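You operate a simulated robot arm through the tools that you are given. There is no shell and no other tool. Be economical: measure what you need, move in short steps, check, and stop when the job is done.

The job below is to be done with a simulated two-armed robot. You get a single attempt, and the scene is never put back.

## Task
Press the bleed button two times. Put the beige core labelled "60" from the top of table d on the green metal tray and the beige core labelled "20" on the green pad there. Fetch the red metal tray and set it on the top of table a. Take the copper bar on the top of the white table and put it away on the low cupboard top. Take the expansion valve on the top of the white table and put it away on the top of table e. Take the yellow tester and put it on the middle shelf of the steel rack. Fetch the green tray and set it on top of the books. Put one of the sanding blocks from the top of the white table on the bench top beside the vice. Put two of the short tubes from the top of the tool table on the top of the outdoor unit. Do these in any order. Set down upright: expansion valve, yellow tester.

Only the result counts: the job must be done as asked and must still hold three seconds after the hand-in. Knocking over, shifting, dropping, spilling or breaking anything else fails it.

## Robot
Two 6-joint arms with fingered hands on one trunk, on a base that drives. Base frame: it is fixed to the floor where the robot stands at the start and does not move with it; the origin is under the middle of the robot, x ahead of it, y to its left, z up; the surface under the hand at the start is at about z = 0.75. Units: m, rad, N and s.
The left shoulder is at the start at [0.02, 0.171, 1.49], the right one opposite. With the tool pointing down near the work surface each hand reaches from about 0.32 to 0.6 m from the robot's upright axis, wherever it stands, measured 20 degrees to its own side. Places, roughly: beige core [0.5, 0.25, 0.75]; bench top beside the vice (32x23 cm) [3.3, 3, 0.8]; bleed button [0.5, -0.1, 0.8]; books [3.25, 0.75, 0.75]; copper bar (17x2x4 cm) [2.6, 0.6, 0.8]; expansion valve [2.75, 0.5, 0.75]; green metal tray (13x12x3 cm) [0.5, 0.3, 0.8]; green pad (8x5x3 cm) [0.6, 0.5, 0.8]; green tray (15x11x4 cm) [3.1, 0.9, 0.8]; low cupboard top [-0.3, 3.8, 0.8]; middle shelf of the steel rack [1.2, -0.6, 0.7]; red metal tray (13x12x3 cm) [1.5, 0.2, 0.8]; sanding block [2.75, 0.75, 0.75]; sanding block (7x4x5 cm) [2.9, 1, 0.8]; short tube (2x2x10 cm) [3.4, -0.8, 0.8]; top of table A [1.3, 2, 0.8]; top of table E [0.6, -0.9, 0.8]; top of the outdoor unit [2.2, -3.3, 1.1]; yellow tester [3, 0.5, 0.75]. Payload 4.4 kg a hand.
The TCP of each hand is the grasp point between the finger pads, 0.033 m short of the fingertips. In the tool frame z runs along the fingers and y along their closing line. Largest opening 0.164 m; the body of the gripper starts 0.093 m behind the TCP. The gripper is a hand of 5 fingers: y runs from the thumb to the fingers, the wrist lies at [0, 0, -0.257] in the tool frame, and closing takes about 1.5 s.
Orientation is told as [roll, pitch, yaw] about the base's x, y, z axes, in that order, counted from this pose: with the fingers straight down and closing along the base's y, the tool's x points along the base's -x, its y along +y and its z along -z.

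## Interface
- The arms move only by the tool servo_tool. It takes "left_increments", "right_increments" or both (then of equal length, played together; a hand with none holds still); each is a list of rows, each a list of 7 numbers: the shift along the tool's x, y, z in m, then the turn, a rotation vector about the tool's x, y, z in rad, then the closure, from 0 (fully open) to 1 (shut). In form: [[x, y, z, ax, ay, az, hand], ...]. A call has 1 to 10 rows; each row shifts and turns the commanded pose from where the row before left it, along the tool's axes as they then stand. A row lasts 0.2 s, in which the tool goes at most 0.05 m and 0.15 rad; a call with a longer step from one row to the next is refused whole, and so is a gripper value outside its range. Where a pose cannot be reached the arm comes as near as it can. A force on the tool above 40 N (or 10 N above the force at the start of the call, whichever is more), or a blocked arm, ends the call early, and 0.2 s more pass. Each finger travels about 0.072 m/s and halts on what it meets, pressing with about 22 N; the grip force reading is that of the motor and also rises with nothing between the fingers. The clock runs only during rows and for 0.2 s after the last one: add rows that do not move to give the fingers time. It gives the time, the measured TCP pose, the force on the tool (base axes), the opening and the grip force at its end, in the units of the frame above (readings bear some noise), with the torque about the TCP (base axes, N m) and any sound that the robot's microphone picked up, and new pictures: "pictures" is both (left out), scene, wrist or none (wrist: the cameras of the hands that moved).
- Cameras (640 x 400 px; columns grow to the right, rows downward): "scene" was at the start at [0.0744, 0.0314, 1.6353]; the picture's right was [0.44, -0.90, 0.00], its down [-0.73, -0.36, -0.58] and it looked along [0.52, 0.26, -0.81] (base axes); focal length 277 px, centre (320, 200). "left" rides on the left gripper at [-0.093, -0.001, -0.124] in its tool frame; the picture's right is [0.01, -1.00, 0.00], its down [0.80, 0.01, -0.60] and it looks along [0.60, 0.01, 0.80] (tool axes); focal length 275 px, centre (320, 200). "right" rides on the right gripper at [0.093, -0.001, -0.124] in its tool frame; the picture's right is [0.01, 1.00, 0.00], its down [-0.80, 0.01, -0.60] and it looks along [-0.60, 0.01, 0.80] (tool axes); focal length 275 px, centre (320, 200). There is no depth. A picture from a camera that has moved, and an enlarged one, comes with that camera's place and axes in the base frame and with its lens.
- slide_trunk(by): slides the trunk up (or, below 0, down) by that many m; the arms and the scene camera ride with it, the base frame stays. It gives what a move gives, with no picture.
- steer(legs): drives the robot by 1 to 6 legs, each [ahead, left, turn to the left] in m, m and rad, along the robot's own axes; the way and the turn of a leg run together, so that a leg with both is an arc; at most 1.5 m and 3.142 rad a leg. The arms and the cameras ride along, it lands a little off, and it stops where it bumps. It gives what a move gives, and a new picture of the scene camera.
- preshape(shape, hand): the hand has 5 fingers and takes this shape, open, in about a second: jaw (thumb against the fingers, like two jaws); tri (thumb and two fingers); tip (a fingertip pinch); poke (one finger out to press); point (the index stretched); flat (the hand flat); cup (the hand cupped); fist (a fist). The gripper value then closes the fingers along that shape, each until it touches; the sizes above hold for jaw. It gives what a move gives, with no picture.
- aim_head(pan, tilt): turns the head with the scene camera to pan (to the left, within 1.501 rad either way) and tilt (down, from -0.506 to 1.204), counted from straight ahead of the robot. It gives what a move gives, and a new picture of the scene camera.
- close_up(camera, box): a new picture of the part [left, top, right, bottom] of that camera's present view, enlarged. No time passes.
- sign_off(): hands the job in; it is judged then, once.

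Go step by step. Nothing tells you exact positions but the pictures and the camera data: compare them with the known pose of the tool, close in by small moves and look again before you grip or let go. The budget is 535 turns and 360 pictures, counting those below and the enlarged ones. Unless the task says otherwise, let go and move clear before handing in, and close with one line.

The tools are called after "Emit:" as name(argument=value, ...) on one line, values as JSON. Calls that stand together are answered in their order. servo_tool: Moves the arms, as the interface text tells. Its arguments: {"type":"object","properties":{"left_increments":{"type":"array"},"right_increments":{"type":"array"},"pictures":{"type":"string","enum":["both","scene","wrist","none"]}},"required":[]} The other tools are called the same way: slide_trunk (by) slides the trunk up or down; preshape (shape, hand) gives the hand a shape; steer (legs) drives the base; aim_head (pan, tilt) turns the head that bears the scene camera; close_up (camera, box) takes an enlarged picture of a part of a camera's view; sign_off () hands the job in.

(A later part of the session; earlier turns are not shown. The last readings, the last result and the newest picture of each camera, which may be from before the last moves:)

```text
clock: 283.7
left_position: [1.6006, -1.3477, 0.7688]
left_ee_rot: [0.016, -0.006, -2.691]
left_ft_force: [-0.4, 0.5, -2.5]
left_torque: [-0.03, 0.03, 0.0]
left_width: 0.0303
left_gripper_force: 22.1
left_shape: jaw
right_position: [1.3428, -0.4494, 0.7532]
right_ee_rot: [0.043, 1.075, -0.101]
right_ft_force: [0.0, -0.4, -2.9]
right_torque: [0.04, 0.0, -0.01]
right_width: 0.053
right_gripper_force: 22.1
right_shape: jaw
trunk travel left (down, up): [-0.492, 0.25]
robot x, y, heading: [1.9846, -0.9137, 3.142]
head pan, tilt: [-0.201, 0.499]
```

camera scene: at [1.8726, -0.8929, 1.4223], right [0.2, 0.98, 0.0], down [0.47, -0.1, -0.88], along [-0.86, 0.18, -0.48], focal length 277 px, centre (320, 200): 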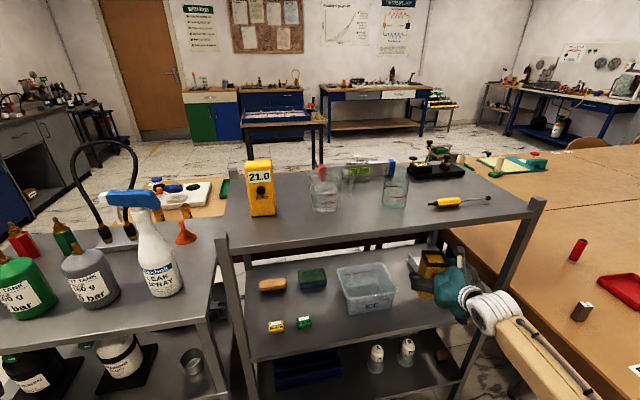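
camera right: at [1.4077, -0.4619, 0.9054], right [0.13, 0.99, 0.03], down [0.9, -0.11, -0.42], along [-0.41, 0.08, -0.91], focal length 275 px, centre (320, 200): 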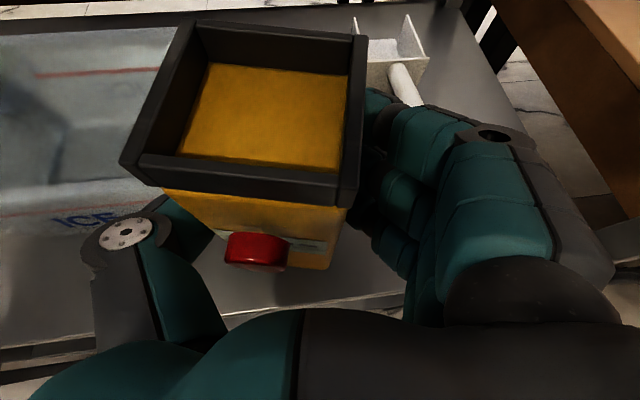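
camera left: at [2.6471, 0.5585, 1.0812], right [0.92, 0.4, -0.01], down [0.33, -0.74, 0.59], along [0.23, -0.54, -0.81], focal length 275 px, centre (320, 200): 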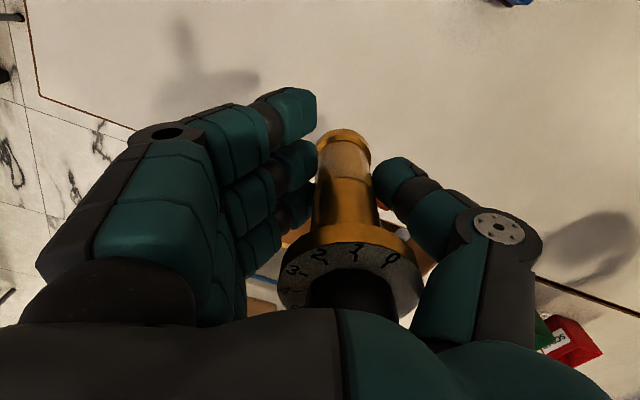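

Emit:
servo_tool(right_increments=[[-0.0035, 0, 0.0019, 0, 0, 0, 0.95]], pictures="none")

Emit:
servo_tool(right_increments=[[-0.0035, 0, 0.0019, 0, 0, 0, 0.95]], pictures="wrist")

Emit:
close_up(camera="scene", box=[360, 220, 500, 320])

```text
clock: 284.1
left_position: [1.6001, -1.3501, 0.7677]
left_ee_rot: [0.013, -0.005, -2.692]
left_ft_force: [-0.1, -0.1, -3.6]
left_torque: [-0.02, 0.01, 0.03]
left_width: 0.0303
left_gripper_force: 21.8
left_shape: jaw
right_position: [1.3431, -0.449, 0.749]
right_ee_rot: [0.042, 1.075, -0.103]
right_ft_force: [-0.3, -0.3, -2.4]
right_torque: [0.07, 0.0, -0.01]
right_width: 0.0528
right_gripper_force: 22.0
right_shape: jaw
trunk travel left (down, up): [-0.492, 0.25]
robot x, y, heading: [1.9843, -0.9098, 3.138]
head pan, tilt: [-0.201, 0.499]
```

```text
clock: 284.5
left_position: [1.6001, -1.3483, 0.7687]
left_ee_rot: [0.014, -0.007, -2.692]
left_ft_force: [0.4, -0.4, -2.0]
left_torque: [-0.04, -0.03, 0.03]
left_width: 0.0304
left_gripper_force: 22.0
left_shape: jaw
right_position: [1.3436, -0.4492, 0.7451]
right_ee_rot: [0.042, 1.076, -0.102]
right_ft_force: [0.5, -0.1, -2.6]
right_torque: [0.05, 0.01, 0.01]
right_width: 0.0531
right_gripper_force: 21.4
right_shape: jaw
trunk travel left (down, up): [-0.492, 0.25]
robot x, y, heading: [1.9849, -0.9107, 3.136]
head pan, tilt: [-0.201, 0.499]
camera right: at [1.4081, -0.4617, 0.8834], right [0.13, 0.99, 0.03], down [0.9, -0.11, -0.42], along [-0.41, 0.08, -0.91], focal length 275 px, centre (320, 200)
```

right: 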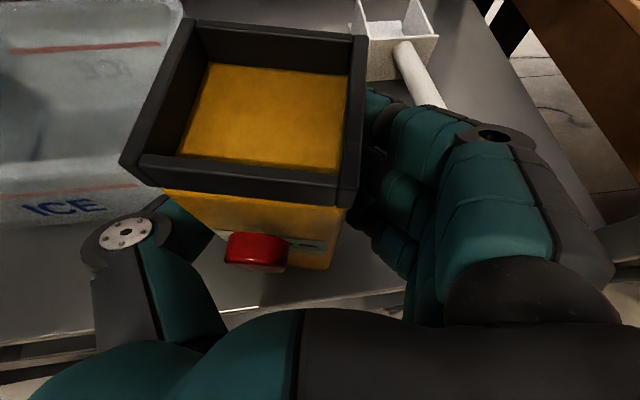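

```text
4.00 times, centred on (430, 270) of scene
camera zoom: at [1.8741, -0.8931, 1.4225], right [0.2, 0.98, 0.0], down [0.47, -0.1, -0.88], along [-0.86, 0.18, -0.48], focal length 1107 px, centre (-120, -80)
```

zoom: 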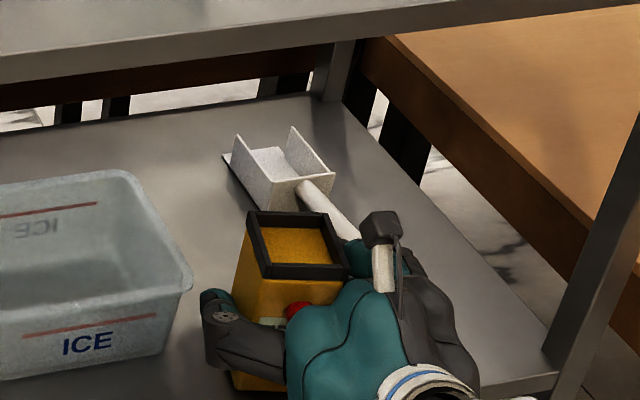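

Emit:
servo_tool(right_increments=[[-0.0044, 0, 0.0024, 0, 0, 0, 0.95], [-0.0044, 0, 0.0024, 0, 0, 0, 0.95]], pictures="none")

Emit:
servo_tool(right_increments=[[-0.0035, 0, 0.0019, 0, 0, 0, 0.95]], pictures="none")

```text
clock: 285.1
left_position: [1.5999, -1.3478, 0.7694]
left_ee_rot: [0.013, -0.011, -2.689]
left_ft_force: [0.1, -0.1, -2.5]
left_torque: [-0.03, 0.01, -0.02]
left_width: 0.0303
left_gripper_force: 22.0
left_shape: jaw
right_position: [1.3402, -0.4494, 0.7392]
right_ee_rot: [0.044, 1.084, -0.098]
right_ft_force: [-2.3, 3.1, 13.1]
right_torque: [-0.38, 0.04, -0.09]
right_width: 0.0529
right_gripper_force: 21.8
right_shape: jaw
trunk travel left (down, up): [-0.492, 0.25]
robot x, y, heading: [1.9828, -0.9055, 3.142]
head pan, tilt: [-0.201, 0.499]
```

```text
clock: 285.5
left_position: [1.602, -1.3493, 0.7697]
left_ee_rot: [0.01, -0.009, -2.691]
left_ft_force: [-1.7, -0.4, -2.6]
left_torque: [-0.06, -0.01, -0.06]
left_width: 0.0302
left_gripper_force: 22.4
left_shape: jaw
right_position: [1.3413, -0.4511, 0.7382]
right_ee_rot: [0.049, 1.088, -0.094]
right_ft_force: [0.9, 5.9, 30.7]
right_torque: [-0.16, -0.06, -0.24]
right_width: 0.0527
right_gripper_force: 21.6
right_shape: jaw
trunk travel left (down, up): [-0.492, 0.25]
robot x, y, heading: [1.9801, -0.9079, 3.141]
head pan, tilt: [-0.201, 0.499]
```

Contact. Back off a few millimetres to unload.

Emit:
servo_tool(right_increments=[[0.0044, 0, -0.0024, 0, 0, 0, 0.95]], pictures="none")

```text
clock: 285.9
left_position: [1.6012, -1.349, 0.7678]
left_ee_rot: [0.012, -0.009, -2.689]
left_ft_force: [0.4, -1.3, -1.3]
left_torque: [-0.02, -0.01, -0.03]
left_width: 0.0301
left_gripper_force: 22.2
left_shape: jaw
right_position: [1.3422, -0.4504, 0.74]
right_ee_rot: [0.041, 1.08, -0.101]
right_ft_force: [-7.9, 3.9, 20.4]
right_torque: [0.0, 0.32, -0.05]
right_width: 0.0529
right_gripper_force: 22.1
right_shape: jaw
trunk travel left (down, up): [-0.492, 0.25]
robot x, y, heading: [1.9817, -0.9154, 3.141]
head pan, tilt: [-0.201, 0.499]
```

Emit:
servo_tool(right_increments=[[0.0022, 0, -0.0012, 0, 0, 0, 0.95]], pictures="none")

```text
clock: 286.3
left_position: [1.6, -1.3494, 0.7684]
left_ee_rot: [0.013, -0.009, -2.691]
left_ft_force: [0.6, -0.9, -2.7]
left_torque: [-0.04, -0.04, 0.01]
left_width: 0.0304
left_gripper_force: 22.1
left_shape: jaw
right_position: [1.343, -0.4511, 0.7402]
right_ee_rot: [0.04, 1.079, -0.103]
right_ft_force: [-6.0, 2.1, 16.5]
right_torque: [-0.17, 0.25, -0.09]
right_width: 0.0529
right_gripper_force: 21.6
right_shape: jaw
trunk travel left (down, up): [-0.492, 0.25]
robot x, y, heading: [1.9831, -0.9081, 3.137]
head pan, tilt: [-0.201, 0.499]
```

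Emit:
servo_tool(right_increments=[[0.0026, 0, -0.0014, 0, 0, 0, 0.95]], pictures="wrist")

```text
clock: 286.7
left_position: [1.6008, -1.3487, 0.7683]
left_ee_rot: [0.012, -0.007, -2.692]
left_ft_force: [0.4, 0.3, -2.5]
left_torque: [-0.02, -0.03, 0.01]
left_width: 0.0303
left_gripper_force: 22.1
left_shape: jaw
right_position: [1.3454, -0.4496, 0.74]
right_ee_rot: [0.04, 1.071, -0.105]
right_ft_force: [-3.2, -2.3, 7.4]
right_torque: [-0.35, 0.1, -0.12]
right_width: 0.0524
right_gripper_force: 22.0
right_shape: jaw
trunk travel left (down, up): [-0.492, 0.25]
robot x, y, heading: [1.9825, -0.9107, 3.137]
head pan, tilt: [-0.201, 0.499]
camera right: at [1.4079, -0.4628, 0.8793], right [0.13, 0.99, 0.03], down [0.9, -0.11, -0.42], along [-0.41, 0.08, -0.91], focal length 275 px, centre (320, 200)
```

right: 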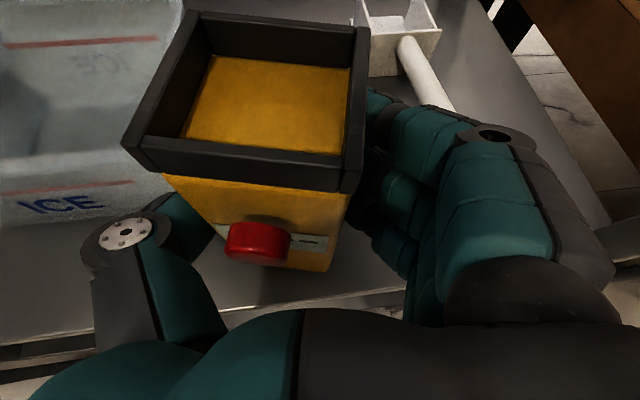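

Opening just enough to free it.

Emit:
servo_tool(right_increments=[[0, 0, 0, 0, 0, 0, 0.68], [0, 0, 0, 0, 0, 0, 0.65], [0, 0, 0, 0, 0, 0, 0.61], [0, 0, 0, 0, 0, 0, 0.57], [0, 0, 0, 0, 0, 0, 0.57]], pictures="wrist")

Emit:
close_up(camera="scene", box=[360, 220, 500, 320])

```text
clock: 287.9
left_position: [1.6008, -1.3475, 0.7684]
left_ee_rot: [0.013, -0.006, -2.692]
left_ft_force: [-0.6, 0.2, -2.3]
left_torque: [-0.04, -0.01, 0.01]
left_width: 0.0303
left_gripper_force: 22.7
left_shape: jaw
right_position: [1.3428, -0.4496, 0.74]
right_ee_rot: [0.041, 1.074, -0.101]
right_ft_force: [0.2, 0.3, -0.5]
right_torque: [0.01, 0.0, 0.0]
right_width: 0.0693
right_gripper_force: 0.1
right_shape: jaw
trunk travel left (down, up): [-0.492, 0.25]
robot x, y, heading: [1.9823, -0.9091, 3.138]
head pan, tilt: [-0.201, 0.499]
camera right: at [1.4071, -0.4622, 0.8804], right [0.13, 0.99, 0.03], down [0.9, -0.11, -0.42], along [-0.41, 0.08, -0.91], focal length 275 px, centre (320, 200)
```

right: 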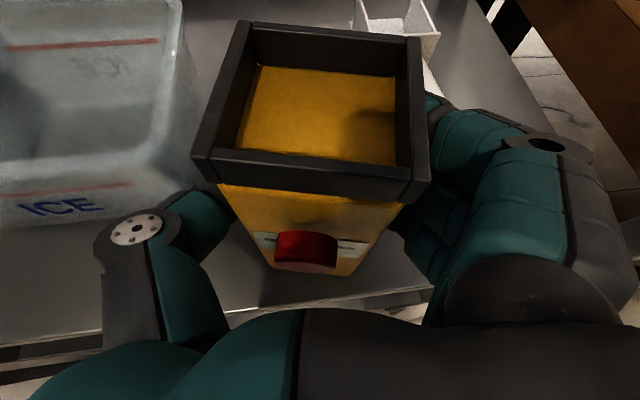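

```text
4.00 times, centred on (430, 270) of scene
camera zoom: at [1.8744, -0.8933, 1.4225], right [0.2, 0.98, 0.0], down [0.47, -0.1, -0.88], along [-0.86, 0.18, -0.48], focal length 1107 px, centre (-120, -80)
```

zoom: 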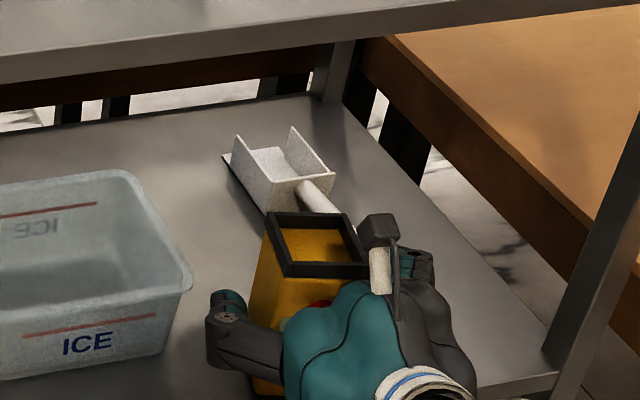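

The tester settled upright between the fingers. Opening slightly more and retracting along the tool axis.

Emit:
servo_tool(right_increments=[[0, 0, 0, 0, 0, 0, 0.5], [0, 0, 0, 0, 0, 0, 0.5], [0, 0, -0.015, 0, 0, 0, 0.5]], pictures="wrist")

```text
clock: 288.7
left_position: [1.6007, -1.3477, 0.7685]
left_ee_rot: [0.013, -0.009, -2.691]
left_ft_force: [0.2, 0.3, -2.1]
left_torque: [-0.02, 0.03, 0.03]
left_width: 0.0301
left_gripper_force: 21.7
left_shape: jaw
right_position: [1.357, -0.4521, 0.7498]
right_ee_rot: [0.043, 1.076, -0.098]
right_ft_force: [-0.1, 0.5, -0.4]
right_torque: [0.0, 0.02, -0.02]
right_width: 0.0809
right_gripper_force: 0.0
right_shape: jaw
trunk travel left (down, up): [-0.492, 0.25]
robot x, y, heading: [1.9815, -0.9123, 3.139]
head pan, tilt: [-0.201, 0.499]
camera right: at [1.4207, -0.4659, 0.8893], right [0.13, 0.99, 0.03], down [0.9, -0.11, -0.42], along [-0.41, 0.08, -0.91], focal length 275 px, centre (320, 200)
```

right: 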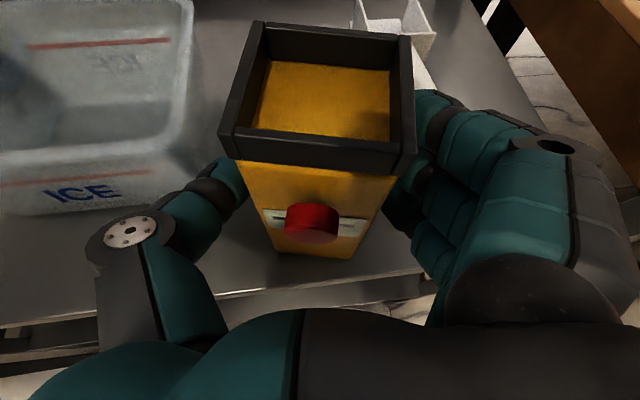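

Tester stands free. Retracting fully.

Emit:
servo_tool(right_increments=[[0, 0, -0.03, 0, 0, 0, 0.5], [0, 0, -0.04, 0, 0, 0, 0.5], [0, 0, -0.04, 0, 0, 0, 0.5]], pictures="none")

Emit:
steer(legs=[[-0.3, 0, 0]])

Emit:
close_up(camera="scene", box=[240, 150, 480, 320])

```text
clock: 289.5
left_position: [1.6014, -1.3475, 0.7683]
left_ee_rot: [0.013, -0.009, -2.69]
left_ft_force: [-0.4, 0.3, -2.1]
left_torque: [-0.05, 0.02, -0.04]
left_width: 0.0301
left_gripper_force: 21.8
left_shape: jaw
right_position: [1.4544, -0.4663, 0.8016]
right_ee_rot: [0.041, 1.074, -0.105]
right_ft_force: [0.7, 0.0, 0.1]
right_torque: [0.0, -0.02, -0.04]
right_width: 0.0811
right_gripper_force: 0.1
right_shape: jaw
trunk travel left (down, up): [-0.492, 0.25]
robot x, y, heading: [1.9787, -0.9086, 3.142]
head pan, tilt: [-0.201, 0.499]
```

```text
clock: 291.5
left_position: [1.9016, -1.3517, 0.7673]
left_ee_rot: [0.013, -0.008, -2.676]
left_ft_force: [0.9, 0.5, -2.4]
left_torque: [-0.04, 0.01, -0.02]
left_width: 0.0302
left_gripper_force: 22.7
left_shape: jaw
right_position: [1.7451, -0.4702, 0.8023]
right_ee_rot: [0.042, 1.077, -0.09]
right_ft_force: [0.9, 0.1, -0.9]
right_torque: [-0.01, 0.0, -0.01]
right_width: 0.081
right_gripper_force: 0.1
right_shape: jaw
trunk travel left (down, up): [-0.492, 0.25]
robot x, y, heading: [2.2754, -0.9097, -3.13]
head pan, tilt: [-0.201, 0.499]
camera scene: at [2.1712, -0.8933, 1.4226], right [0.19, 0.98, 0.0], down [0.47, -0.09, -0.88], along [-0.86, 0.17, -0.48], focal length 277 px, centre (320, 200)
```

scene: 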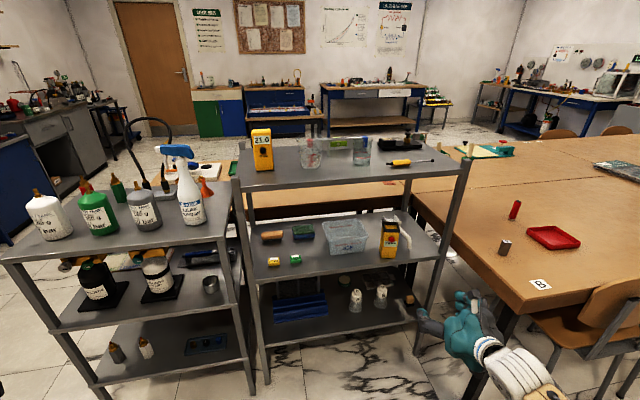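

```text
2.35 times, centred on (360, 235) of scene
camera zoom: at [2.1712, -0.8933, 1.4226], right [0.19, 0.98, 0.0], down [0.47, -0.09, -0.88], along [-0.86, 0.17, -0.48], focal length 651 px, centre (226, 118)
```

zoom: 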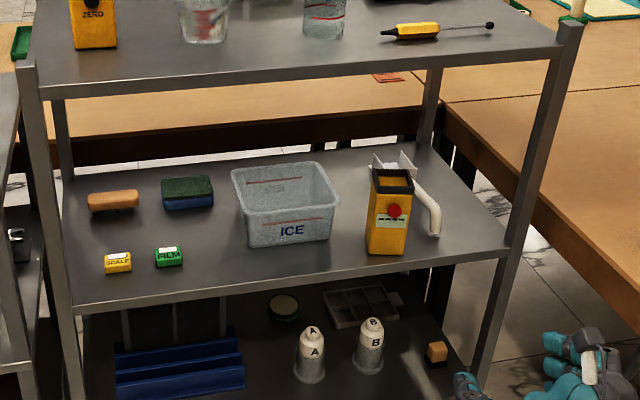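

The tester stands upright on the middle shelf and the scoop is unmoved. Now the valve goes to table E: raise the trunk, go south, turn round, and back westward along the corridor.

Emit:
slide_trunk(by=0.25)

Emit:
steer(legs=[[0, 1.2, 0], [0, 0, 1.56], [0, 0, 1.56], [-1.3, -0.1, 0], [-1.25, 0, 0]])

```text
clock: 294.1
left_position: [1.9009, -1.3527, 1.018]
left_ee_rot: [0.014, -0.007, -2.677]
left_ft_force: [0.2, 0.1, -3.0]
left_torque: [-0.06, -0.04, -0.02]
left_width: 0.0303
left_gripper_force: 22.4
left_shape: jaw
right_position: [1.7432, -0.4696, 1.0513]
right_ee_rot: [0.041, 1.074, -0.089]
right_ft_force: [0.2, -1.8, 0.0]
right_torque: [0.01, -0.01, -0.03]
right_width: 0.0812
right_gripper_force: 0.0
right_shape: jaw
trunk travel left (down, up): [-0.742, 0.0]
robot x, y, heading: [2.2803, -0.9077, -3.131]
head pan, tilt: [-0.201, 0.499]
```

```text
clock: 319.9
left_position: [0.1282, -1.8562, 1.0178]
left_ee_rot: [0.014, -0.009, 0.499]
left_ft_force: [-1.2, 0.0, -3.3]
left_torque: [0.04, 0.0, -0.02]
left_width: 0.0301
left_gripper_force: 21.7
left_shape: jaw
right_position: [0.3193, -2.7325, 1.0512]
right_ee_rot: [0.041, 1.075, 3.089]
right_ft_force: [-0.5, 0.1, -0.4]
right_torque: [0.01, 0.03, -0.02]
right_width: 0.0809
right_gripper_force: 0.1
right_shape: jaw
trunk travel left (down, up): [-0.742, 0.0]
robot x, y, heading: [-0.232, -2.3149, 0.045]
head pan, tilt: [-0.201, 0.499]
camera scene: at [-0.1337, -2.327, 1.6728], right [-0.15, -0.99, 0.0], down [-0.47, 0.07, -0.88], along [0.87, -0.13, -0.48], focal length 277 px, centre (320, 200)
```

scene: 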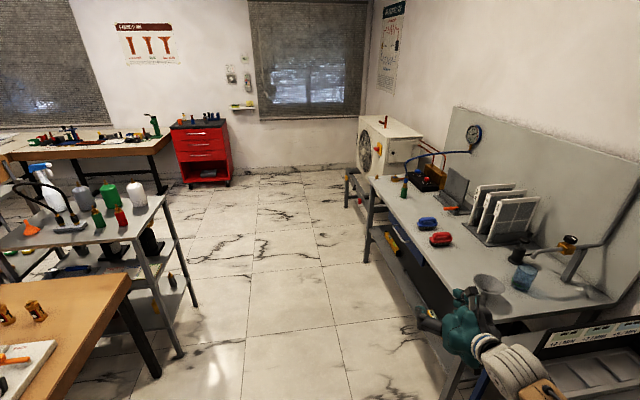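

Emit:
steer(legs=[[-0.1, 1.25, -0.04]])

Emit:
aim_head(pan=0, tilt=0.9)

```text
clock: 326.3
left_position: [0.0261, -0.6105, 1.0188]
left_ee_rot: [0.013, -0.007, 0.447]
left_ft_force: [0.8, 0.4, -2.8]
left_torque: [0.05, 0.01, 0.03]
left_width: 0.0304
left_gripper_force: 22.4
left_shape: jaw
right_position: [0.1718, -1.4921, 1.0513]
right_ee_rot: [0.045, 1.075, 3.038]
right_ft_force: [-0.1, 0.8, 0.5]
right_torque: [-0.02, 0.0, 0.0]
right_width: 0.0813
right_gripper_force: 0.1
right_shape: jaw
trunk travel left (down, up): [-0.742, 0.0]
robot x, y, heading: [-0.3595, -1.0456, -0.002]
head pan, tilt: [-0.201, 0.499]
camera scene: at [-0.2595, -1.065, 1.6728], right [-0.2, -0.98, 0.0], down [-0.47, 0.1, -0.88], along [0.86, -0.18, -0.48], focal length 277 px, centre (320, 200)
```

scene: 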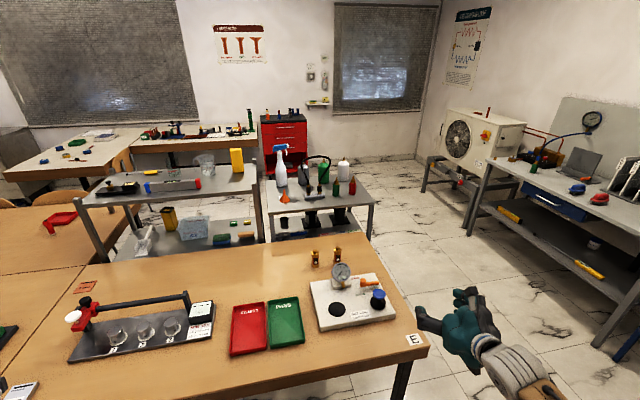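

```text
clock: 327.2
left_position: [0.0271, -0.6098, 1.0176]
left_ee_rot: [0.013, -0.007, 0.447]
left_ft_force: [0.1, 0.0, -3.2]
left_torque: [0.07, 0.0, 0.01]
left_width: 0.0301
left_gripper_force: 22.0
left_shape: jaw
right_position: [0.1703, -1.4925, 1.0521]
right_ee_rot: [0.043, 1.076, 3.039]
right_ft_force: [-0.3, -0.6, -0.7]
right_torque: [0.03, 0.0, 0.0]
right_width: 0.0812
right_gripper_force: 0.1
right_shape: jaw
trunk travel left (down, up): [-0.742, 0.0]
robot x, y, heading: [-0.3596, -1.0486, -0.006]
head pan, tilt: [0.0, 0.901]
camera scene: at [-0.273, -1.0473, 1.639], right [-0.01, -1.0, 0.0], down [-0.78, 0.0, -0.62], along [0.62, 0.0, -0.78], focal length 277 px, centre (320, 200)
```

scene: 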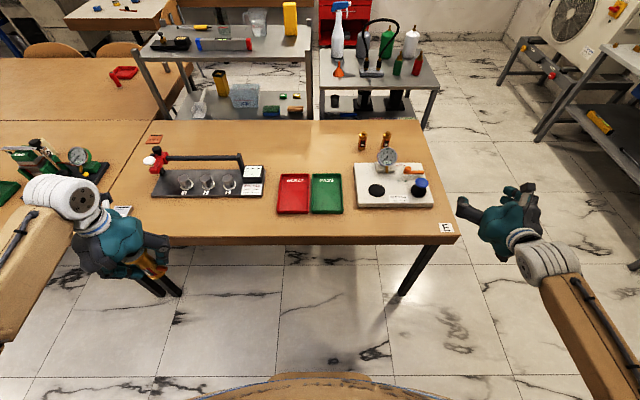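

There's a free area on table E in front of the switch panel around (0.34, -0.65). Rolling forward to bring the valve there.

Emit:
steer(legs=[[0.3, -0.03, 0]])

Emit:
servo_tool(left_increments=[[0, 0, 0.04, 0, 0, 0, 0.95], [0, 0, 0.04, 0, 0, 0, 0.95], [0, 0, 0.04, 0, 0, 0, 0.95], [0, 0, 0.03, 0, 0, 0, 0.95]], pictures="both")

```text
clock: 329.3
left_position: [0.3338, -0.6413, 1.018]
left_ee_rot: [0.013, -0.008, 0.447]
left_ft_force: [0.7, -0.3, -3.2]
left_torque: [0.04, 0.01, 0.0]
left_width: 0.0303
left_gripper_force: 22.6
left_shape: jaw
right_position: [0.4775, -1.5264, 1.0506]
right_ee_rot: [0.042, 1.074, 3.035]
right_ft_force: [0.5, 0.0, -0.1]
right_torque: [-0.01, 0.0, 0.0]
right_width: 0.0811
right_gripper_force: 0.0
right_shape: jaw
trunk travel left (down, up): [-0.742, 0.0]
robot x, y, heading: [-0.0523, -1.0766, -0.008]
head pan, tilt: [0.0, 0.901]
camera scene: at [0.035, -1.0794, 1.6389], right [-0.01, -1.0, 0.0], down [-0.78, 0.01, -0.62], along [0.62, 0.0, -0.78], focal length 277 px, centre (320, 200)
```

scene: 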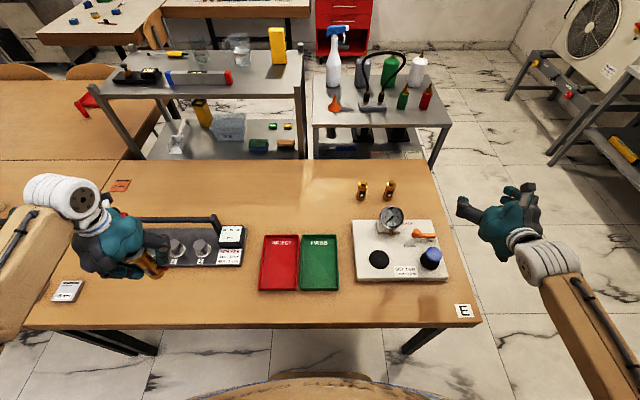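

```text
clock: 330.3
left_position: [0.3322, -0.6375, 0.871]
left_ee_rot: [0.014, -0.008, 0.445]
left_ft_force: [1.1, 0.3, -2.6]
left_torque: [0.03, 0.03, 0.0]
left_width: 0.0303
left_gripper_force: 22.2
left_shape: jaw
right_position: [0.4777, -1.5267, 1.0505]
right_ee_rot: [0.042, 1.075, 3.035]
right_ft_force: [0.6, 0.3, 0.2]
right_torque: [0.02, -0.01, -0.01]
right_width: 0.0807
right_gripper_force: 0.1
right_shape: jaw
trunk travel left (down, up): [-0.742, 0.0]
robot x, y, heading: [-0.0509, -1.0782, -0.002]
head pan, tilt: [0.0, 0.901]
camera scene: at [0.0342, -1.0794, 1.6389], right [-0.01, -1.0, 0.0], down [-0.78, 0.01, -0.62], along [0.62, 0.0, -0.78], focal length 277 px, centre (320, 200)
camera left: at [0.4167, -0.5997, 0.9951], right [0.42, -0.91, -0.01], down [-0.73, -0.35, 0.59], along [-0.54, -0.24, -0.81], focal length 275 px, centre (320, 200)
```

scene: 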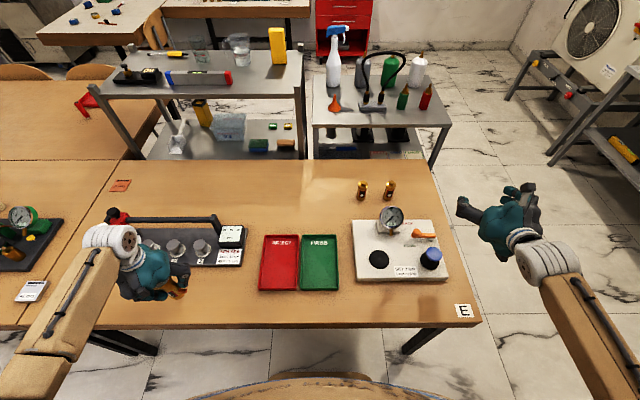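
left: 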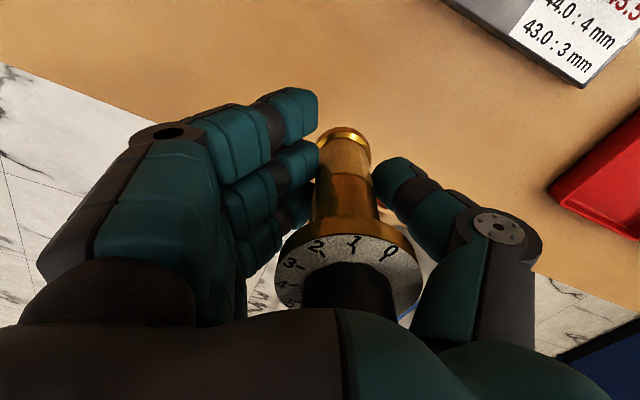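

Emit:
servo_tool(left_increments=[[0, 0, 0.02, 0, 0, 0, 0.95], [0, 0, 0.015, 0, 0, 0, 0.95], [0, 0, 0.005, 0, 0, 0, 0.95]], pictures="none")

Emit:
servo_tool(left_increments=[[0, 0, 0.003, 0, 0, 0, 0.95]], pictures="none")

```text
clock: 331.1
left_position: [0.3321, -0.6372, 0.8288]
left_ee_rot: [0.014, -0.007, 0.447]
left_ft_force: [0.2, -0.2, -2.4]
left_torque: [0.04, 0.02, -0.02]
left_width: 0.0305
left_gripper_force: 22.6
left_shape: jaw
right_position: [0.4766, -1.526, 1.0517]
right_ee_rot: [0.042, 1.074, 3.035]
right_ft_force: [0.3, -0.2, 0.0]
right_torque: [-0.01, -0.04, 0.02]
right_width: 0.0808
right_gripper_force: 0.1
right_shape: jaw
trunk travel left (down, up): [-0.742, 0.0]
robot x, y, heading: [-0.0521, -1.0756, -0.008]
head pan, tilt: [0.0, 0.901]
```

```text
clock: 331.5
left_position: [0.3336, -0.6382, 0.8252]
left_ee_rot: [0.014, -0.007, 0.448]
left_ft_force: [-0.3, 0.0, -3.4]
left_torque: [0.03, 0.0, 0.0]
left_width: 0.0299
left_gripper_force: 21.9
left_shape: jaw
right_position: [0.4773, -1.5257, 1.0512]
right_ee_rot: [0.041, 1.077, 3.034]
right_ft_force: [0.7, 0.7, 0.2]
right_torque: [0.02, -0.01, -0.02]
right_width: 0.0809
right_gripper_force: 0.1
right_shape: jaw
trunk travel left (down, up): [-0.742, 0.0]
robot x, y, heading: [-0.0484, -1.0781, 0.001]
head pan, tilt: [0.0, 0.901]
```

Emit:
servo_tool(left_increments=[[0, 0, 0.002, 0, 0, 0, 0.95]], pictures="none")

Emit:
servo_tool(left_increments=[[0, 0, 0.002, 0, 0, 0, 0.95]], pictures="none")

```text
clock: 331.9
left_position: [0.333, -0.6398, 0.8245]
left_ee_rot: [0.014, -0.007, 0.447]
left_ft_force: [-0.4, -0.4, -2.6]
left_torque: [0.03, 0.01, 0.0]
left_width: 0.0302
left_gripper_force: 22.2
left_shape: jaw
right_position: [0.4764, -1.526, 1.0528]
right_ee_rot: [0.041, 1.076, 3.036]
right_ft_force: [-0.2, -0.5, -1.1]
right_torque: [-0.02, 0.03, 0.0]
right_width: 0.0808
right_gripper_force: 0.1
right_shape: jaw
trunk travel left (down, up): [-0.742, 0.0]
robot x, y, heading: [-0.0525, -1.0782, -0.005]
head pan, tilt: [0.0, 0.901]
```

```text
clock: 332.3
left_position: [0.3338, -0.6392, 0.8216]
left_ee_rot: [0.015, -0.006, 0.446]
left_ft_force: [1.2, -0.1, -2.3]
left_torque: [0.0, -0.03, 0.02]
left_width: 0.0301
left_gripper_force: 22.1
left_shape: jaw
right_position: [0.4766, -1.526, 1.0519]
right_ee_rot: [0.042, 1.075, 3.035]
right_ft_force: [-0.5, -0.6, 0.0]
right_torque: [0.02, 0.03, 0.03]
right_width: 0.0811
right_gripper_force: 0.0
right_shape: jaw
trunk travel left (down, up): [-0.742, 0.0]
robot x, y, heading: [-0.0531, -1.0767, -0.007]
head pan, tilt: [0.0, 0.901]
```

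Emit:
servo_tool(left_increments=[[0, 0, 0.002, 0, 0, 0, 0.95], [0, 0, 0.002, 0, 0, 0, 0.95]], pictures="none")

Emit:
servo_tool(left_increments=[[0, 0, 0.002, 0, 0, 0, 0.95]], pictures="wrist")

```text
clock: 332.9
left_position: [0.3343, -0.6395, 0.8179]
left_ee_rot: [0.014, -0.007, 0.444]
left_ft_force: [-0.1, -0.6, -1.6]
left_torque: [0.02, 0.05, -0.04]
left_width: 0.0301
left_gripper_force: 22.2
left_shape: jaw
right_position: [0.4778, -1.5252, 1.0523]
right_ee_rot: [0.041, 1.077, 3.035]
right_ft_force: [-0.1, -0.6, -0.2]
right_torque: [0.0, -0.02, 0.0]
right_width: 0.0812
right_gripper_force: 0.1
right_shape: jaw
trunk travel left (down, up): [-0.742, 0.0]
robot x, y, heading: [-0.0509, -1.0757, -0.003]
head pan, tilt: [0.0, 0.901]
```

```text
clock: 333.3
left_position: [0.3351, -0.6389, 0.8157]
left_ee_rot: [0.014, -0.006, 0.446]
left_ft_force: [-1.1, 1.0, -2.7]
left_torque: [0.02, -0.04, 0.02]
left_width: 0.0301
left_gripper_force: 21.8
left_shape: jaw
right_position: [0.4779, -1.5257, 1.0525]
right_ee_rot: [0.043, 1.076, 3.036]
right_ft_force: [-0.3, -0.1, -0.5]
right_torque: [-0.01, 0.0, 0.0]
right_width: 0.081
right_gripper_force: 0.0
right_shape: jaw
trunk travel left (down, up): [-0.742, 0.0]
robot x, y, heading: [-0.0494, -1.0769, -0.01]
head pan, tilt: [0.0, 0.901]
camera left: at [0.4195, -0.6016, 0.9396], right [0.42, -0.91, -0.01], down [-0.73, -0.35, 0.59], along [-0.54, -0.24, -0.8], focal length 275 px, centre (320, 200)
```

left: 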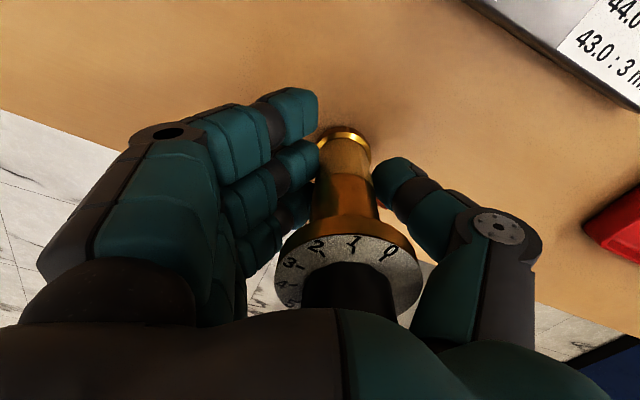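

Emit:
servo_tool(left_increments=[[0, 0, 0.003, 0, 0, 0, 0.95], [0, 0, 0.003, 0, 0, 0, 0.95]], pictures="none")

Emit:
servo_tool(left_increments=[[0, 0, 0.003, 0, 0, 0, 0.95]], pictures="none")

```text
clock: 333.9
left_position: [0.3357, -0.6383, 0.8106]
left_ee_rot: [0.014, -0.008, 0.445]
left_ft_force: [-0.7, 0.3, 2.8]
left_torque: [0.07, 0.05, 0.02]
left_width: 0.03
left_gripper_force: 22.4
left_shape: jaw
right_position: [0.4761, -1.5271, 1.051]
right_ee_rot: [0.042, 1.075, 3.033]
right_ft_force: [0.9, 0.9, -0.3]
right_torque: [0.0, 0.02, 0.01]
right_width: 0.081
right_gripper_force: 0.1
right_shape: jaw
trunk travel left (down, up): [-0.742, 0.0]
robot x, y, heading: [-0.0517, -1.0759, -0.005]
head pan, tilt: [0.0, 0.901]
```

```text
clock: 334.3
left_position: [0.3368, -0.639, 0.8093]
left_ee_rot: [0.014, -0.012, 0.446]
left_ft_force: [-3.4, -2.2, 25.7]
left_torque: [0.04, 0.31, 0.04]
left_width: 0.0305
left_gripper_force: 22.0
left_shape: jaw
right_position: [0.4763, -1.5279, 1.0523]
right_ee_rot: [0.038, 1.077, 3.033]
right_ft_force: [-0.6, -0.6, 0.0]
right_torque: [-0.03, -0.03, 0.01]
right_width: 0.081
right_gripper_force: 0.1
right_shape: jaw
trunk travel left (down, up): [-0.742, 0.0]
robot x, y, heading: [-0.0494, -1.0766, -0.006]
head pan, tilt: [0.0, 0.901]
```

Contact. Unload slightly, then open in tiny steps.

Emit:
servo_tool(left_increments=[[0, 0, -0.003, 0, 0, 0, 0.95], [0, 0, 0, 0, 0, 0, 0.85], [0, 0, 0, 0, 0, 0, 0.8], [0, 0, 0, 0, 0, 0, 0.75], [0, 0, 0, 0, 0, 0, 0.7], [0, 0, 0, 0, 0, 0, 0.6], [0, 0, 0, 0, 0, 0, 0.5], [0, 0, 0, 0, 0, 0, 0.4], [0, 0, 0, 0, 0, 0, 0.3]], pictures="wrist")

```text
clock: 336.3
left_position: [0.3348, -0.6381, 0.8098]
left_ee_rot: [0.013, -0.006, 0.446]
left_ft_force: [0.9, 0.7, -0.6]
left_torque: [0.01, 0.04, -0.04]
left_width: 0.114
left_gripper_force: 0.2
left_shape: jaw
right_position: [0.4765, -1.5261, 1.0511]
right_ee_rot: [0.043, 1.075, 3.036]
right_ft_force: [0.0, 0.6, -0.3]
right_torque: [0.0, 0.0, -0.03]
right_width: 0.081
right_gripper_force: 0.1
right_shape: jaw
trunk travel left (down, up): [-0.742, 0.0]
robot x, y, heading: [-0.0501, -1.0825, -0.004]
head pan, tilt: [0.0, 0.901]
camera left: at [0.4196, -0.6012, 0.9344], right [0.42, -0.91, -0.01], down [-0.73, -0.35, 0.59], along [-0.54, -0.24, -0.8], focal length 275 px, centre (320, 200)
```

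left: 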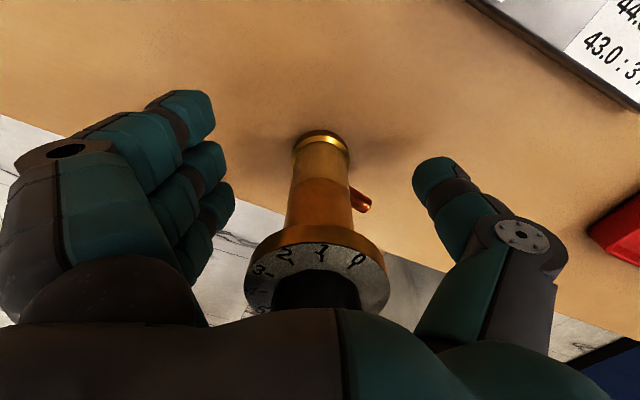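

The valve stands upright on table E. Lifting the left hand clear and backing away.

Emit:
servo_tool(left_increments=[[0, 0, 0, 0, 0, 0, 0.1], [0, 0, -0.02, 0, 0, 0, 0.1], [0, 0, -0.04, 0, 0, 0, 0.1], [0, 0, -0.04, 0, 0, 0, 0.1], [0, 0, -0.04, 0, 0, 0, 0.1], [0, 0, -0.04, 0, 0, 0, 0.1], [0, 0, -0.02, 0, 0, 0, 0.1]], pictures="wrist")

```text
clock: 337.9
left_position: [0.3342, -0.641, 1.0085]
left_ee_rot: [0.014, -0.007, 0.444]
left_ft_force: [0.1, -0.1, -0.4]
left_torque: [-0.01, -0.03, -0.01]
left_width: 0.1473
left_gripper_force: 0.0
left_shape: jaw
right_position: [0.4768, -1.5261, 1.0514]
right_ee_rot: [0.042, 1.075, 3.035]
right_ft_force: [0.5, 0.1, -0.1]
right_torque: [0.01, -0.01, -0.01]
right_width: 0.0809
right_gripper_force: 0.0
right_shape: jaw
trunk travel left (down, up): [-0.742, 0.0]
robot x, y, heading: [-0.0515, -1.078, -0.008]
head pan, tilt: [0.0, 0.901]
camera left: at [0.4197, -0.6036, 1.1335], right [0.42, -0.91, -0.01], down [-0.73, -0.35, 0.59], along [-0.54, -0.24, -0.8], focal length 275 px, centre (320, 200)
```

left: 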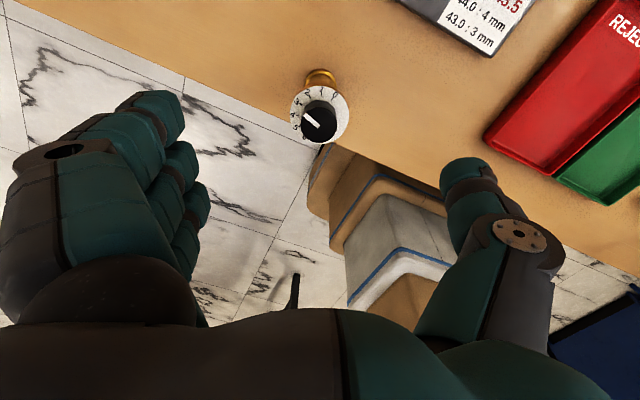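

Emit:
steer(legs=[[-0.3, 0, 0], [0, -1.15, 0], [1.3, 0, 0], [1.25, 0.1, 0]])

Emit:
servo_tool(right_increments=[[0, 0, 0, 0, -0.134, 0, 0.3], [0, 0, 0, 0, -0.134, 0, 0.3], [0, 0, 0, 0, -0.134, 0, 0.3], [0, 0, 0, 0, -0.134, 0, 0.3], [0, 0, 0, 0, -0.134, 0, 0.3], [0, 0, 0, 0, -0.134, 0, 0.3], [0, 0, 0, 0, -0.134, 0, 0.3], [0, 0, 0, 0, -0.134, 0, 0.3]], pictures="none")

```text
clock: 357.2
left_position: [2.5387, -1.6582, 1.008]
left_ee_rot: [0.014, -0.007, 0.463]
left_ft_force: [-0.2, 0.3, -0.2]
left_torque: [-0.04, -0.01, 0.01]
left_width: 0.1472
left_gripper_force: 0.0
left_shape: jaw
right_position: [2.6936, -2.5413, 1.0509]
right_ee_rot: [0.042, 1.076, 3.051]
right_ft_force: [0.7, 0.4, -0.7]
right_torque: [0.03, -0.01, 0.01]
right_width: 0.081
right_gripper_force: 0.1
right_shape: jaw
trunk travel left (down, up): [-0.742, 0.0]
robot x, y, heading: [2.159, -2.0992, 0.007]
head pan, tilt: [0.0, 0.901]
camera scene: at [2.2446, -2.1011, 1.6389], right [0.01, -1.0, 0.0], down [-0.78, -0.01, -0.62], along [0.62, 0.01, -0.78], focal length 277 px, centre (320, 200)
```

scene: 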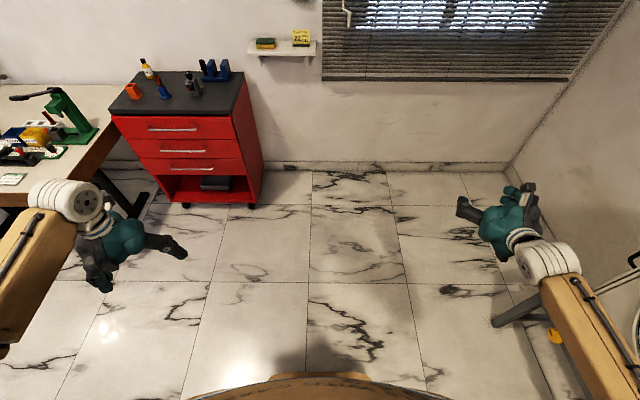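

```text
clock: 359.1
left_position: [2.5407, -1.6579, 1.0079]
left_ee_rot: [0.014, -0.008, 0.461]
left_ft_force: [-0.3, 0.3, -0.1]
left_torque: [-0.02, 0.01, 0.01]
left_width: 0.1475
left_gripper_force: 0.0
left_shape: jaw
right_position: [2.6946, -2.5399, 1.0492]
right_ee_rot: [0.022, -0.001, 3.012]
right_ft_force: [0.2, 0.2, 0.1]
right_torque: [0.01, 0.03, -0.03]
right_width: 0.1141
right_gripper_force: 0.1
right_shape: jaw
trunk travel left (down, up): [-0.742, 0.0]
robot x, y, heading: [2.1605, -2.1012, 0.007]
head pan, tilt: [0.0, 0.901]
```

Emit:
steer(legs=[[0, 0, 1.56], [1.0, 0, 0], [1.0, 0, 0]])

Emit:
aim_head(pan=-0.25, tilt=0.9)

```text
clock: 372.9
left_position: [1.6936, 0.275, 1.0069]
left_ee_rot: [0.014, -0.008, 2.035]
left_ft_force: [0.2, 0.5, 0.2]
left_torque: [-0.01, -0.01, 0.02]
left_width: 0.1472
left_gripper_force: 0.1
left_shape: jaw
right_position: [2.5761, 0.433, 1.0506]
right_ee_rot: [0.021, 0.003, -1.697]
right_ft_force: [-0.2, 0.7, -0.2]
right_torque: [0.05, 0.01, 0.0]
right_width: 0.1143
right_gripper_force: 0.0
right_shape: jaw
trunk travel left (down, up): [-0.742, 0.0]
robot x, y, heading: [2.1383, -0.1048, 1.586]
head pan, tilt: [0.0, 0.901]
camera scene: at [2.1349, -0.0189, 1.6389], right [1.0, 0.01, 0.0], down [0.01, -0.78, -0.62], along [-0.01, 0.62, -0.78], focal length 277 px, centre (320, 200)
```

scene: 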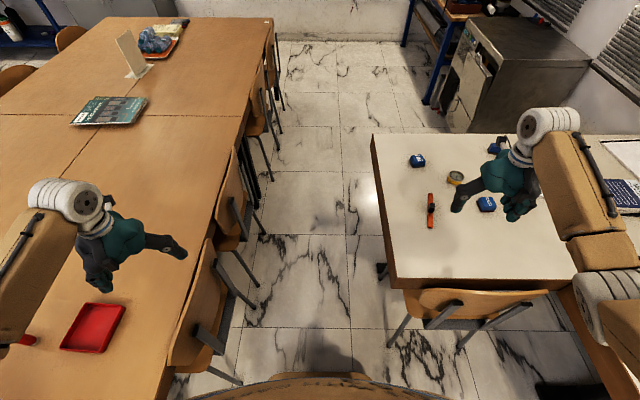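

```text
clock: 373.6
left_position: [1.6928, 0.2738, 1.008]
left_ee_rot: [0.013, -0.008, 2.034]
left_ft_force: [-0.1, -0.1, 0.1]
left_torque: [0.02, -0.02, 0.01]
left_width: 0.1473
left_gripper_force: 0.1
left_shape: jaw
right_position: [2.5764, 0.4299, 1.0503]
right_ee_rot: [0.022, 0.003, -1.698]
right_ft_force: [0.8, 0.5, 0.1]
right_torque: [0.02, -0.01, -0.04]
right_width: 0.1142
right_gripper_force: 0.0
right_shape: jaw
trunk travel left (down, up): [-0.742, 0.0]
robot x, y, heading: [2.1375, -0.1014, 1.583]
head pan, tilt: [-0.25, 0.901]
camera scene: at [2.1535, -0.0216, 1.6389], right [0.97, -0.24, 0.0], down [-0.18, -0.76, -0.62], along [0.15, 0.6, -0.78], focal length 277 px, centre (320, 200)
```

scene: 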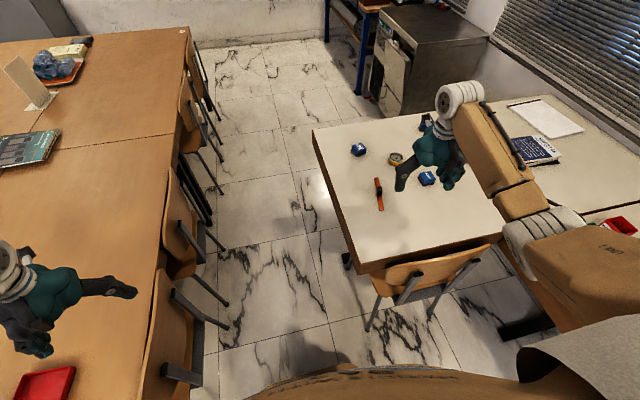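

The bar is at (2.564, 0.624). I first swing the left hand into the free aisle so the trunk can be lowered, then roll closer.

Emit:
servo_tool(left_increments=[[-0.007, -0.042, -0.005, 0, 0, 0, 0.1], [-0.007, -0.042, -0.005, 0, 0, 0, 0.1], [-0.007, -0.042, -0.005, 0, 0, 0, 0.1], [-0.007, -0.042, -0.005, 0, 0, 0, 0.1], [-0.007, -0.042, 0, 0, 0, 0, 0.1], [-0.007, -0.042, 0, 0, 0, 0, 0.1], [-0.007, -0.042, 0, 0, 0, 0, 0.1], [-0.007, -0.042, 0, 0, 0, 0, 0.1]], pictures="none")

Emit:
steer(legs=[[0.12, -0.03, 0]])

Emit:
slide_trunk(by=-0.2)

```text
clock: 375.4
left_position: [1.9696, 0.4737, 1.0244]
left_ee_rot: [0.015, -0.008, 2.035]
left_ft_force: [0.9, 0.2, -0.1]
left_torque: [0.01, 0.0, 0.02]
left_width: 0.1473
left_gripper_force: 0.0
left_shape: jaw
right_position: [2.5763, 0.4322, 1.0497]
right_ee_rot: [0.019, 0.002, -1.697]
right_ft_force: [-0.3, -0.1, -0.2]
right_torque: [-0.03, 0.02, -0.04]
right_width: 0.114
right_gripper_force: 0.0
right_shape: jaw
trunk travel left (down, up): [-0.742, 0.0]
robot x, y, heading: [2.1395, -0.1012, 1.582]
head pan, tilt: [-0.25, 0.901]
```

```text
clock: 376.7
left_position: [1.9993, 0.599, 1.0252]
left_ee_rot: [0.015, -0.007, 2.033]
left_ft_force: [-0.5, 0.3, -0.8]
left_torque: [-0.02, 0.01, 0.01]
left_width: 0.1475
left_gripper_force: 0.0
left_shape: jaw
right_position: [2.6066, 0.5558, 1.0501]
right_ee_rot: [0.022, 0.001, -1.698]
right_ft_force: [-0.6, 0.6, -0.3]
right_torque: [-0.06, -0.03, 0.03]
right_width: 0.1142
right_gripper_force: 0.1
right_shape: jaw
trunk travel left (down, up): [-0.742, 0.0]
robot x, y, heading: [2.1659, 0.0227, 1.581]
head pan, tilt: [-0.25, 0.901]
camera scene: at [2.184, 0.104, 1.6389], right [0.97, -0.24, 0.0], down [-0.19, -0.76, -0.62], along [0.15, 0.6, -0.78], focal length 277 px, centre (320, 200)
```

scene: 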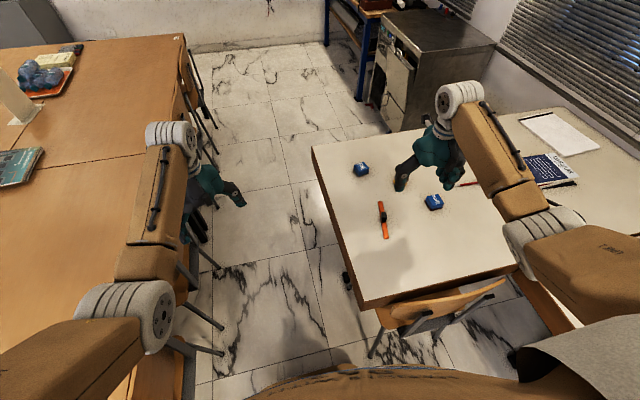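

```text
clock: 378.9
left_position: [1.999, 0.5979, 0.8261]
left_ee_rot: [0.013, -0.007, 2.035]
left_ft_force: [0.2, 1.0, -0.5]
left_torque: [0.01, 0.01, 0.02]
left_width: 0.1474
left_gripper_force: 0.1
left_shape: jaw
right_position: [2.6057, 0.5557, 0.8505]
right_ee_rot: [0.021, 0.005, -1.698]
right_ft_force: [0.4, -0.5, -0.5]
right_torque: [0.01, -0.02, 0.02]
right_width: 0.1144
right_gripper_force: 0.0
right_shape: jaw
trunk travel left (down, up): [-0.542, 0.2]
robot x, y, heading: [2.1705, 0.0212, 1.579]
head pan, tilt: [-0.25, 0.901]
```

Emit:
servo_tool(right_increments=[[0, 0, 0, 0.02, 0, 0.07, 0.3]], pictures="wrist")

```text
clock: 379.3
left_position: [2.0005, 0.5976, 0.826]
left_ee_rot: [0.014, -0.008, 2.034]
left_ft_force: [0.0, 0.3, 0.2]
left_torque: [-0.03, 0.01, -0.02]
left_width: 0.1475
left_gripper_force: 0.1
left_shape: jaw
right_position: [2.6066, 0.5542, 0.8499]
right_ee_rot: [0.0, 0.002, -1.769]
right_ft_force: [0.1, -0.1, 0.8]
right_torque: [0.01, 0.01, -0.01]
right_width: 0.1142
right_gripper_force: 0.0
right_shape: jaw
trunk travel left (down, up): [-0.542, 0.2]
robot x, y, heading: [2.1641, 0.0227, 1.584]
head pan, tilt: [-0.25, 0.901]
camera right: at [2.6233, 0.6455, 0.9738], right [0.98, -0.18, 0.0], down [-0.15, -0.79, 0.6], along [-0.11, -0.59, -0.8], focal length 275 px, centre (320, 200)
```

right: 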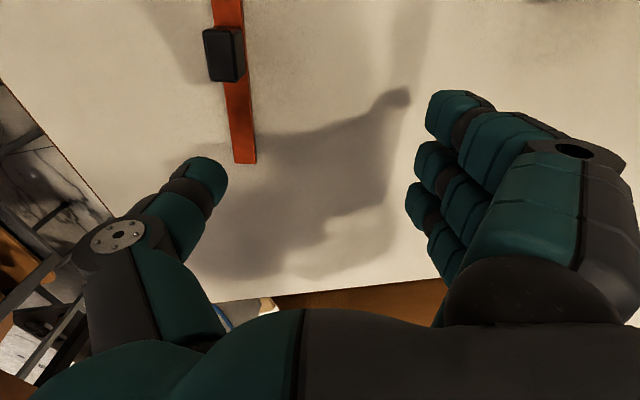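

Emit:
servo_tool(right_increments=[[0.022, -0.022, 0, 0, 0, 0, 0.3], [0.022, -0.021, 0, 0, 0, 0, 0.3], [0.022, -0.021, 0.01, 0, 0, 0, 0.4]], pictures="wrist")

```text
clock: 380.1
left_position: [1.9988, 0.5991, 0.8247]
left_ee_rot: [0.013, -0.007, 2.033]
left_ft_force: [0.4, 0.8, 0.5]
left_torque: [-0.04, 0.0, -0.03]
left_width: 0.1473
left_gripper_force: 0.1
left_shape: jaw
right_position: [2.5567, 0.6317, 0.8411]
right_ee_rot: [0.001, 0.002, -1.768]
right_ft_force: [0.0, 0.0, 0.1]
right_torque: [-0.03, 0.0, 0.02]
right_width: 0.0995
right_gripper_force: 0.1
right_shape: jaw
trunk travel left (down, up): [-0.542, 0.2]
robot x, y, heading: [2.1649, 0.0226, 1.579]
head pan, tilt: [-0.25, 0.901]
camera right: at [2.5741, 0.7241, 0.9643], right [0.98, -0.18, 0.0], down [-0.15, -0.79, 0.6], along [-0.11, -0.59, -0.8], focal length 275 px, centre (320, 200)
```

right: 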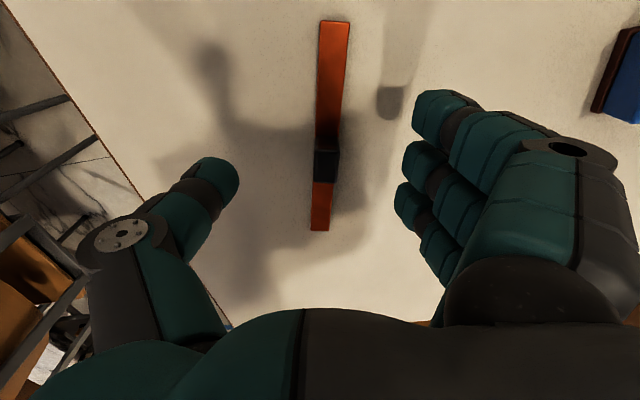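

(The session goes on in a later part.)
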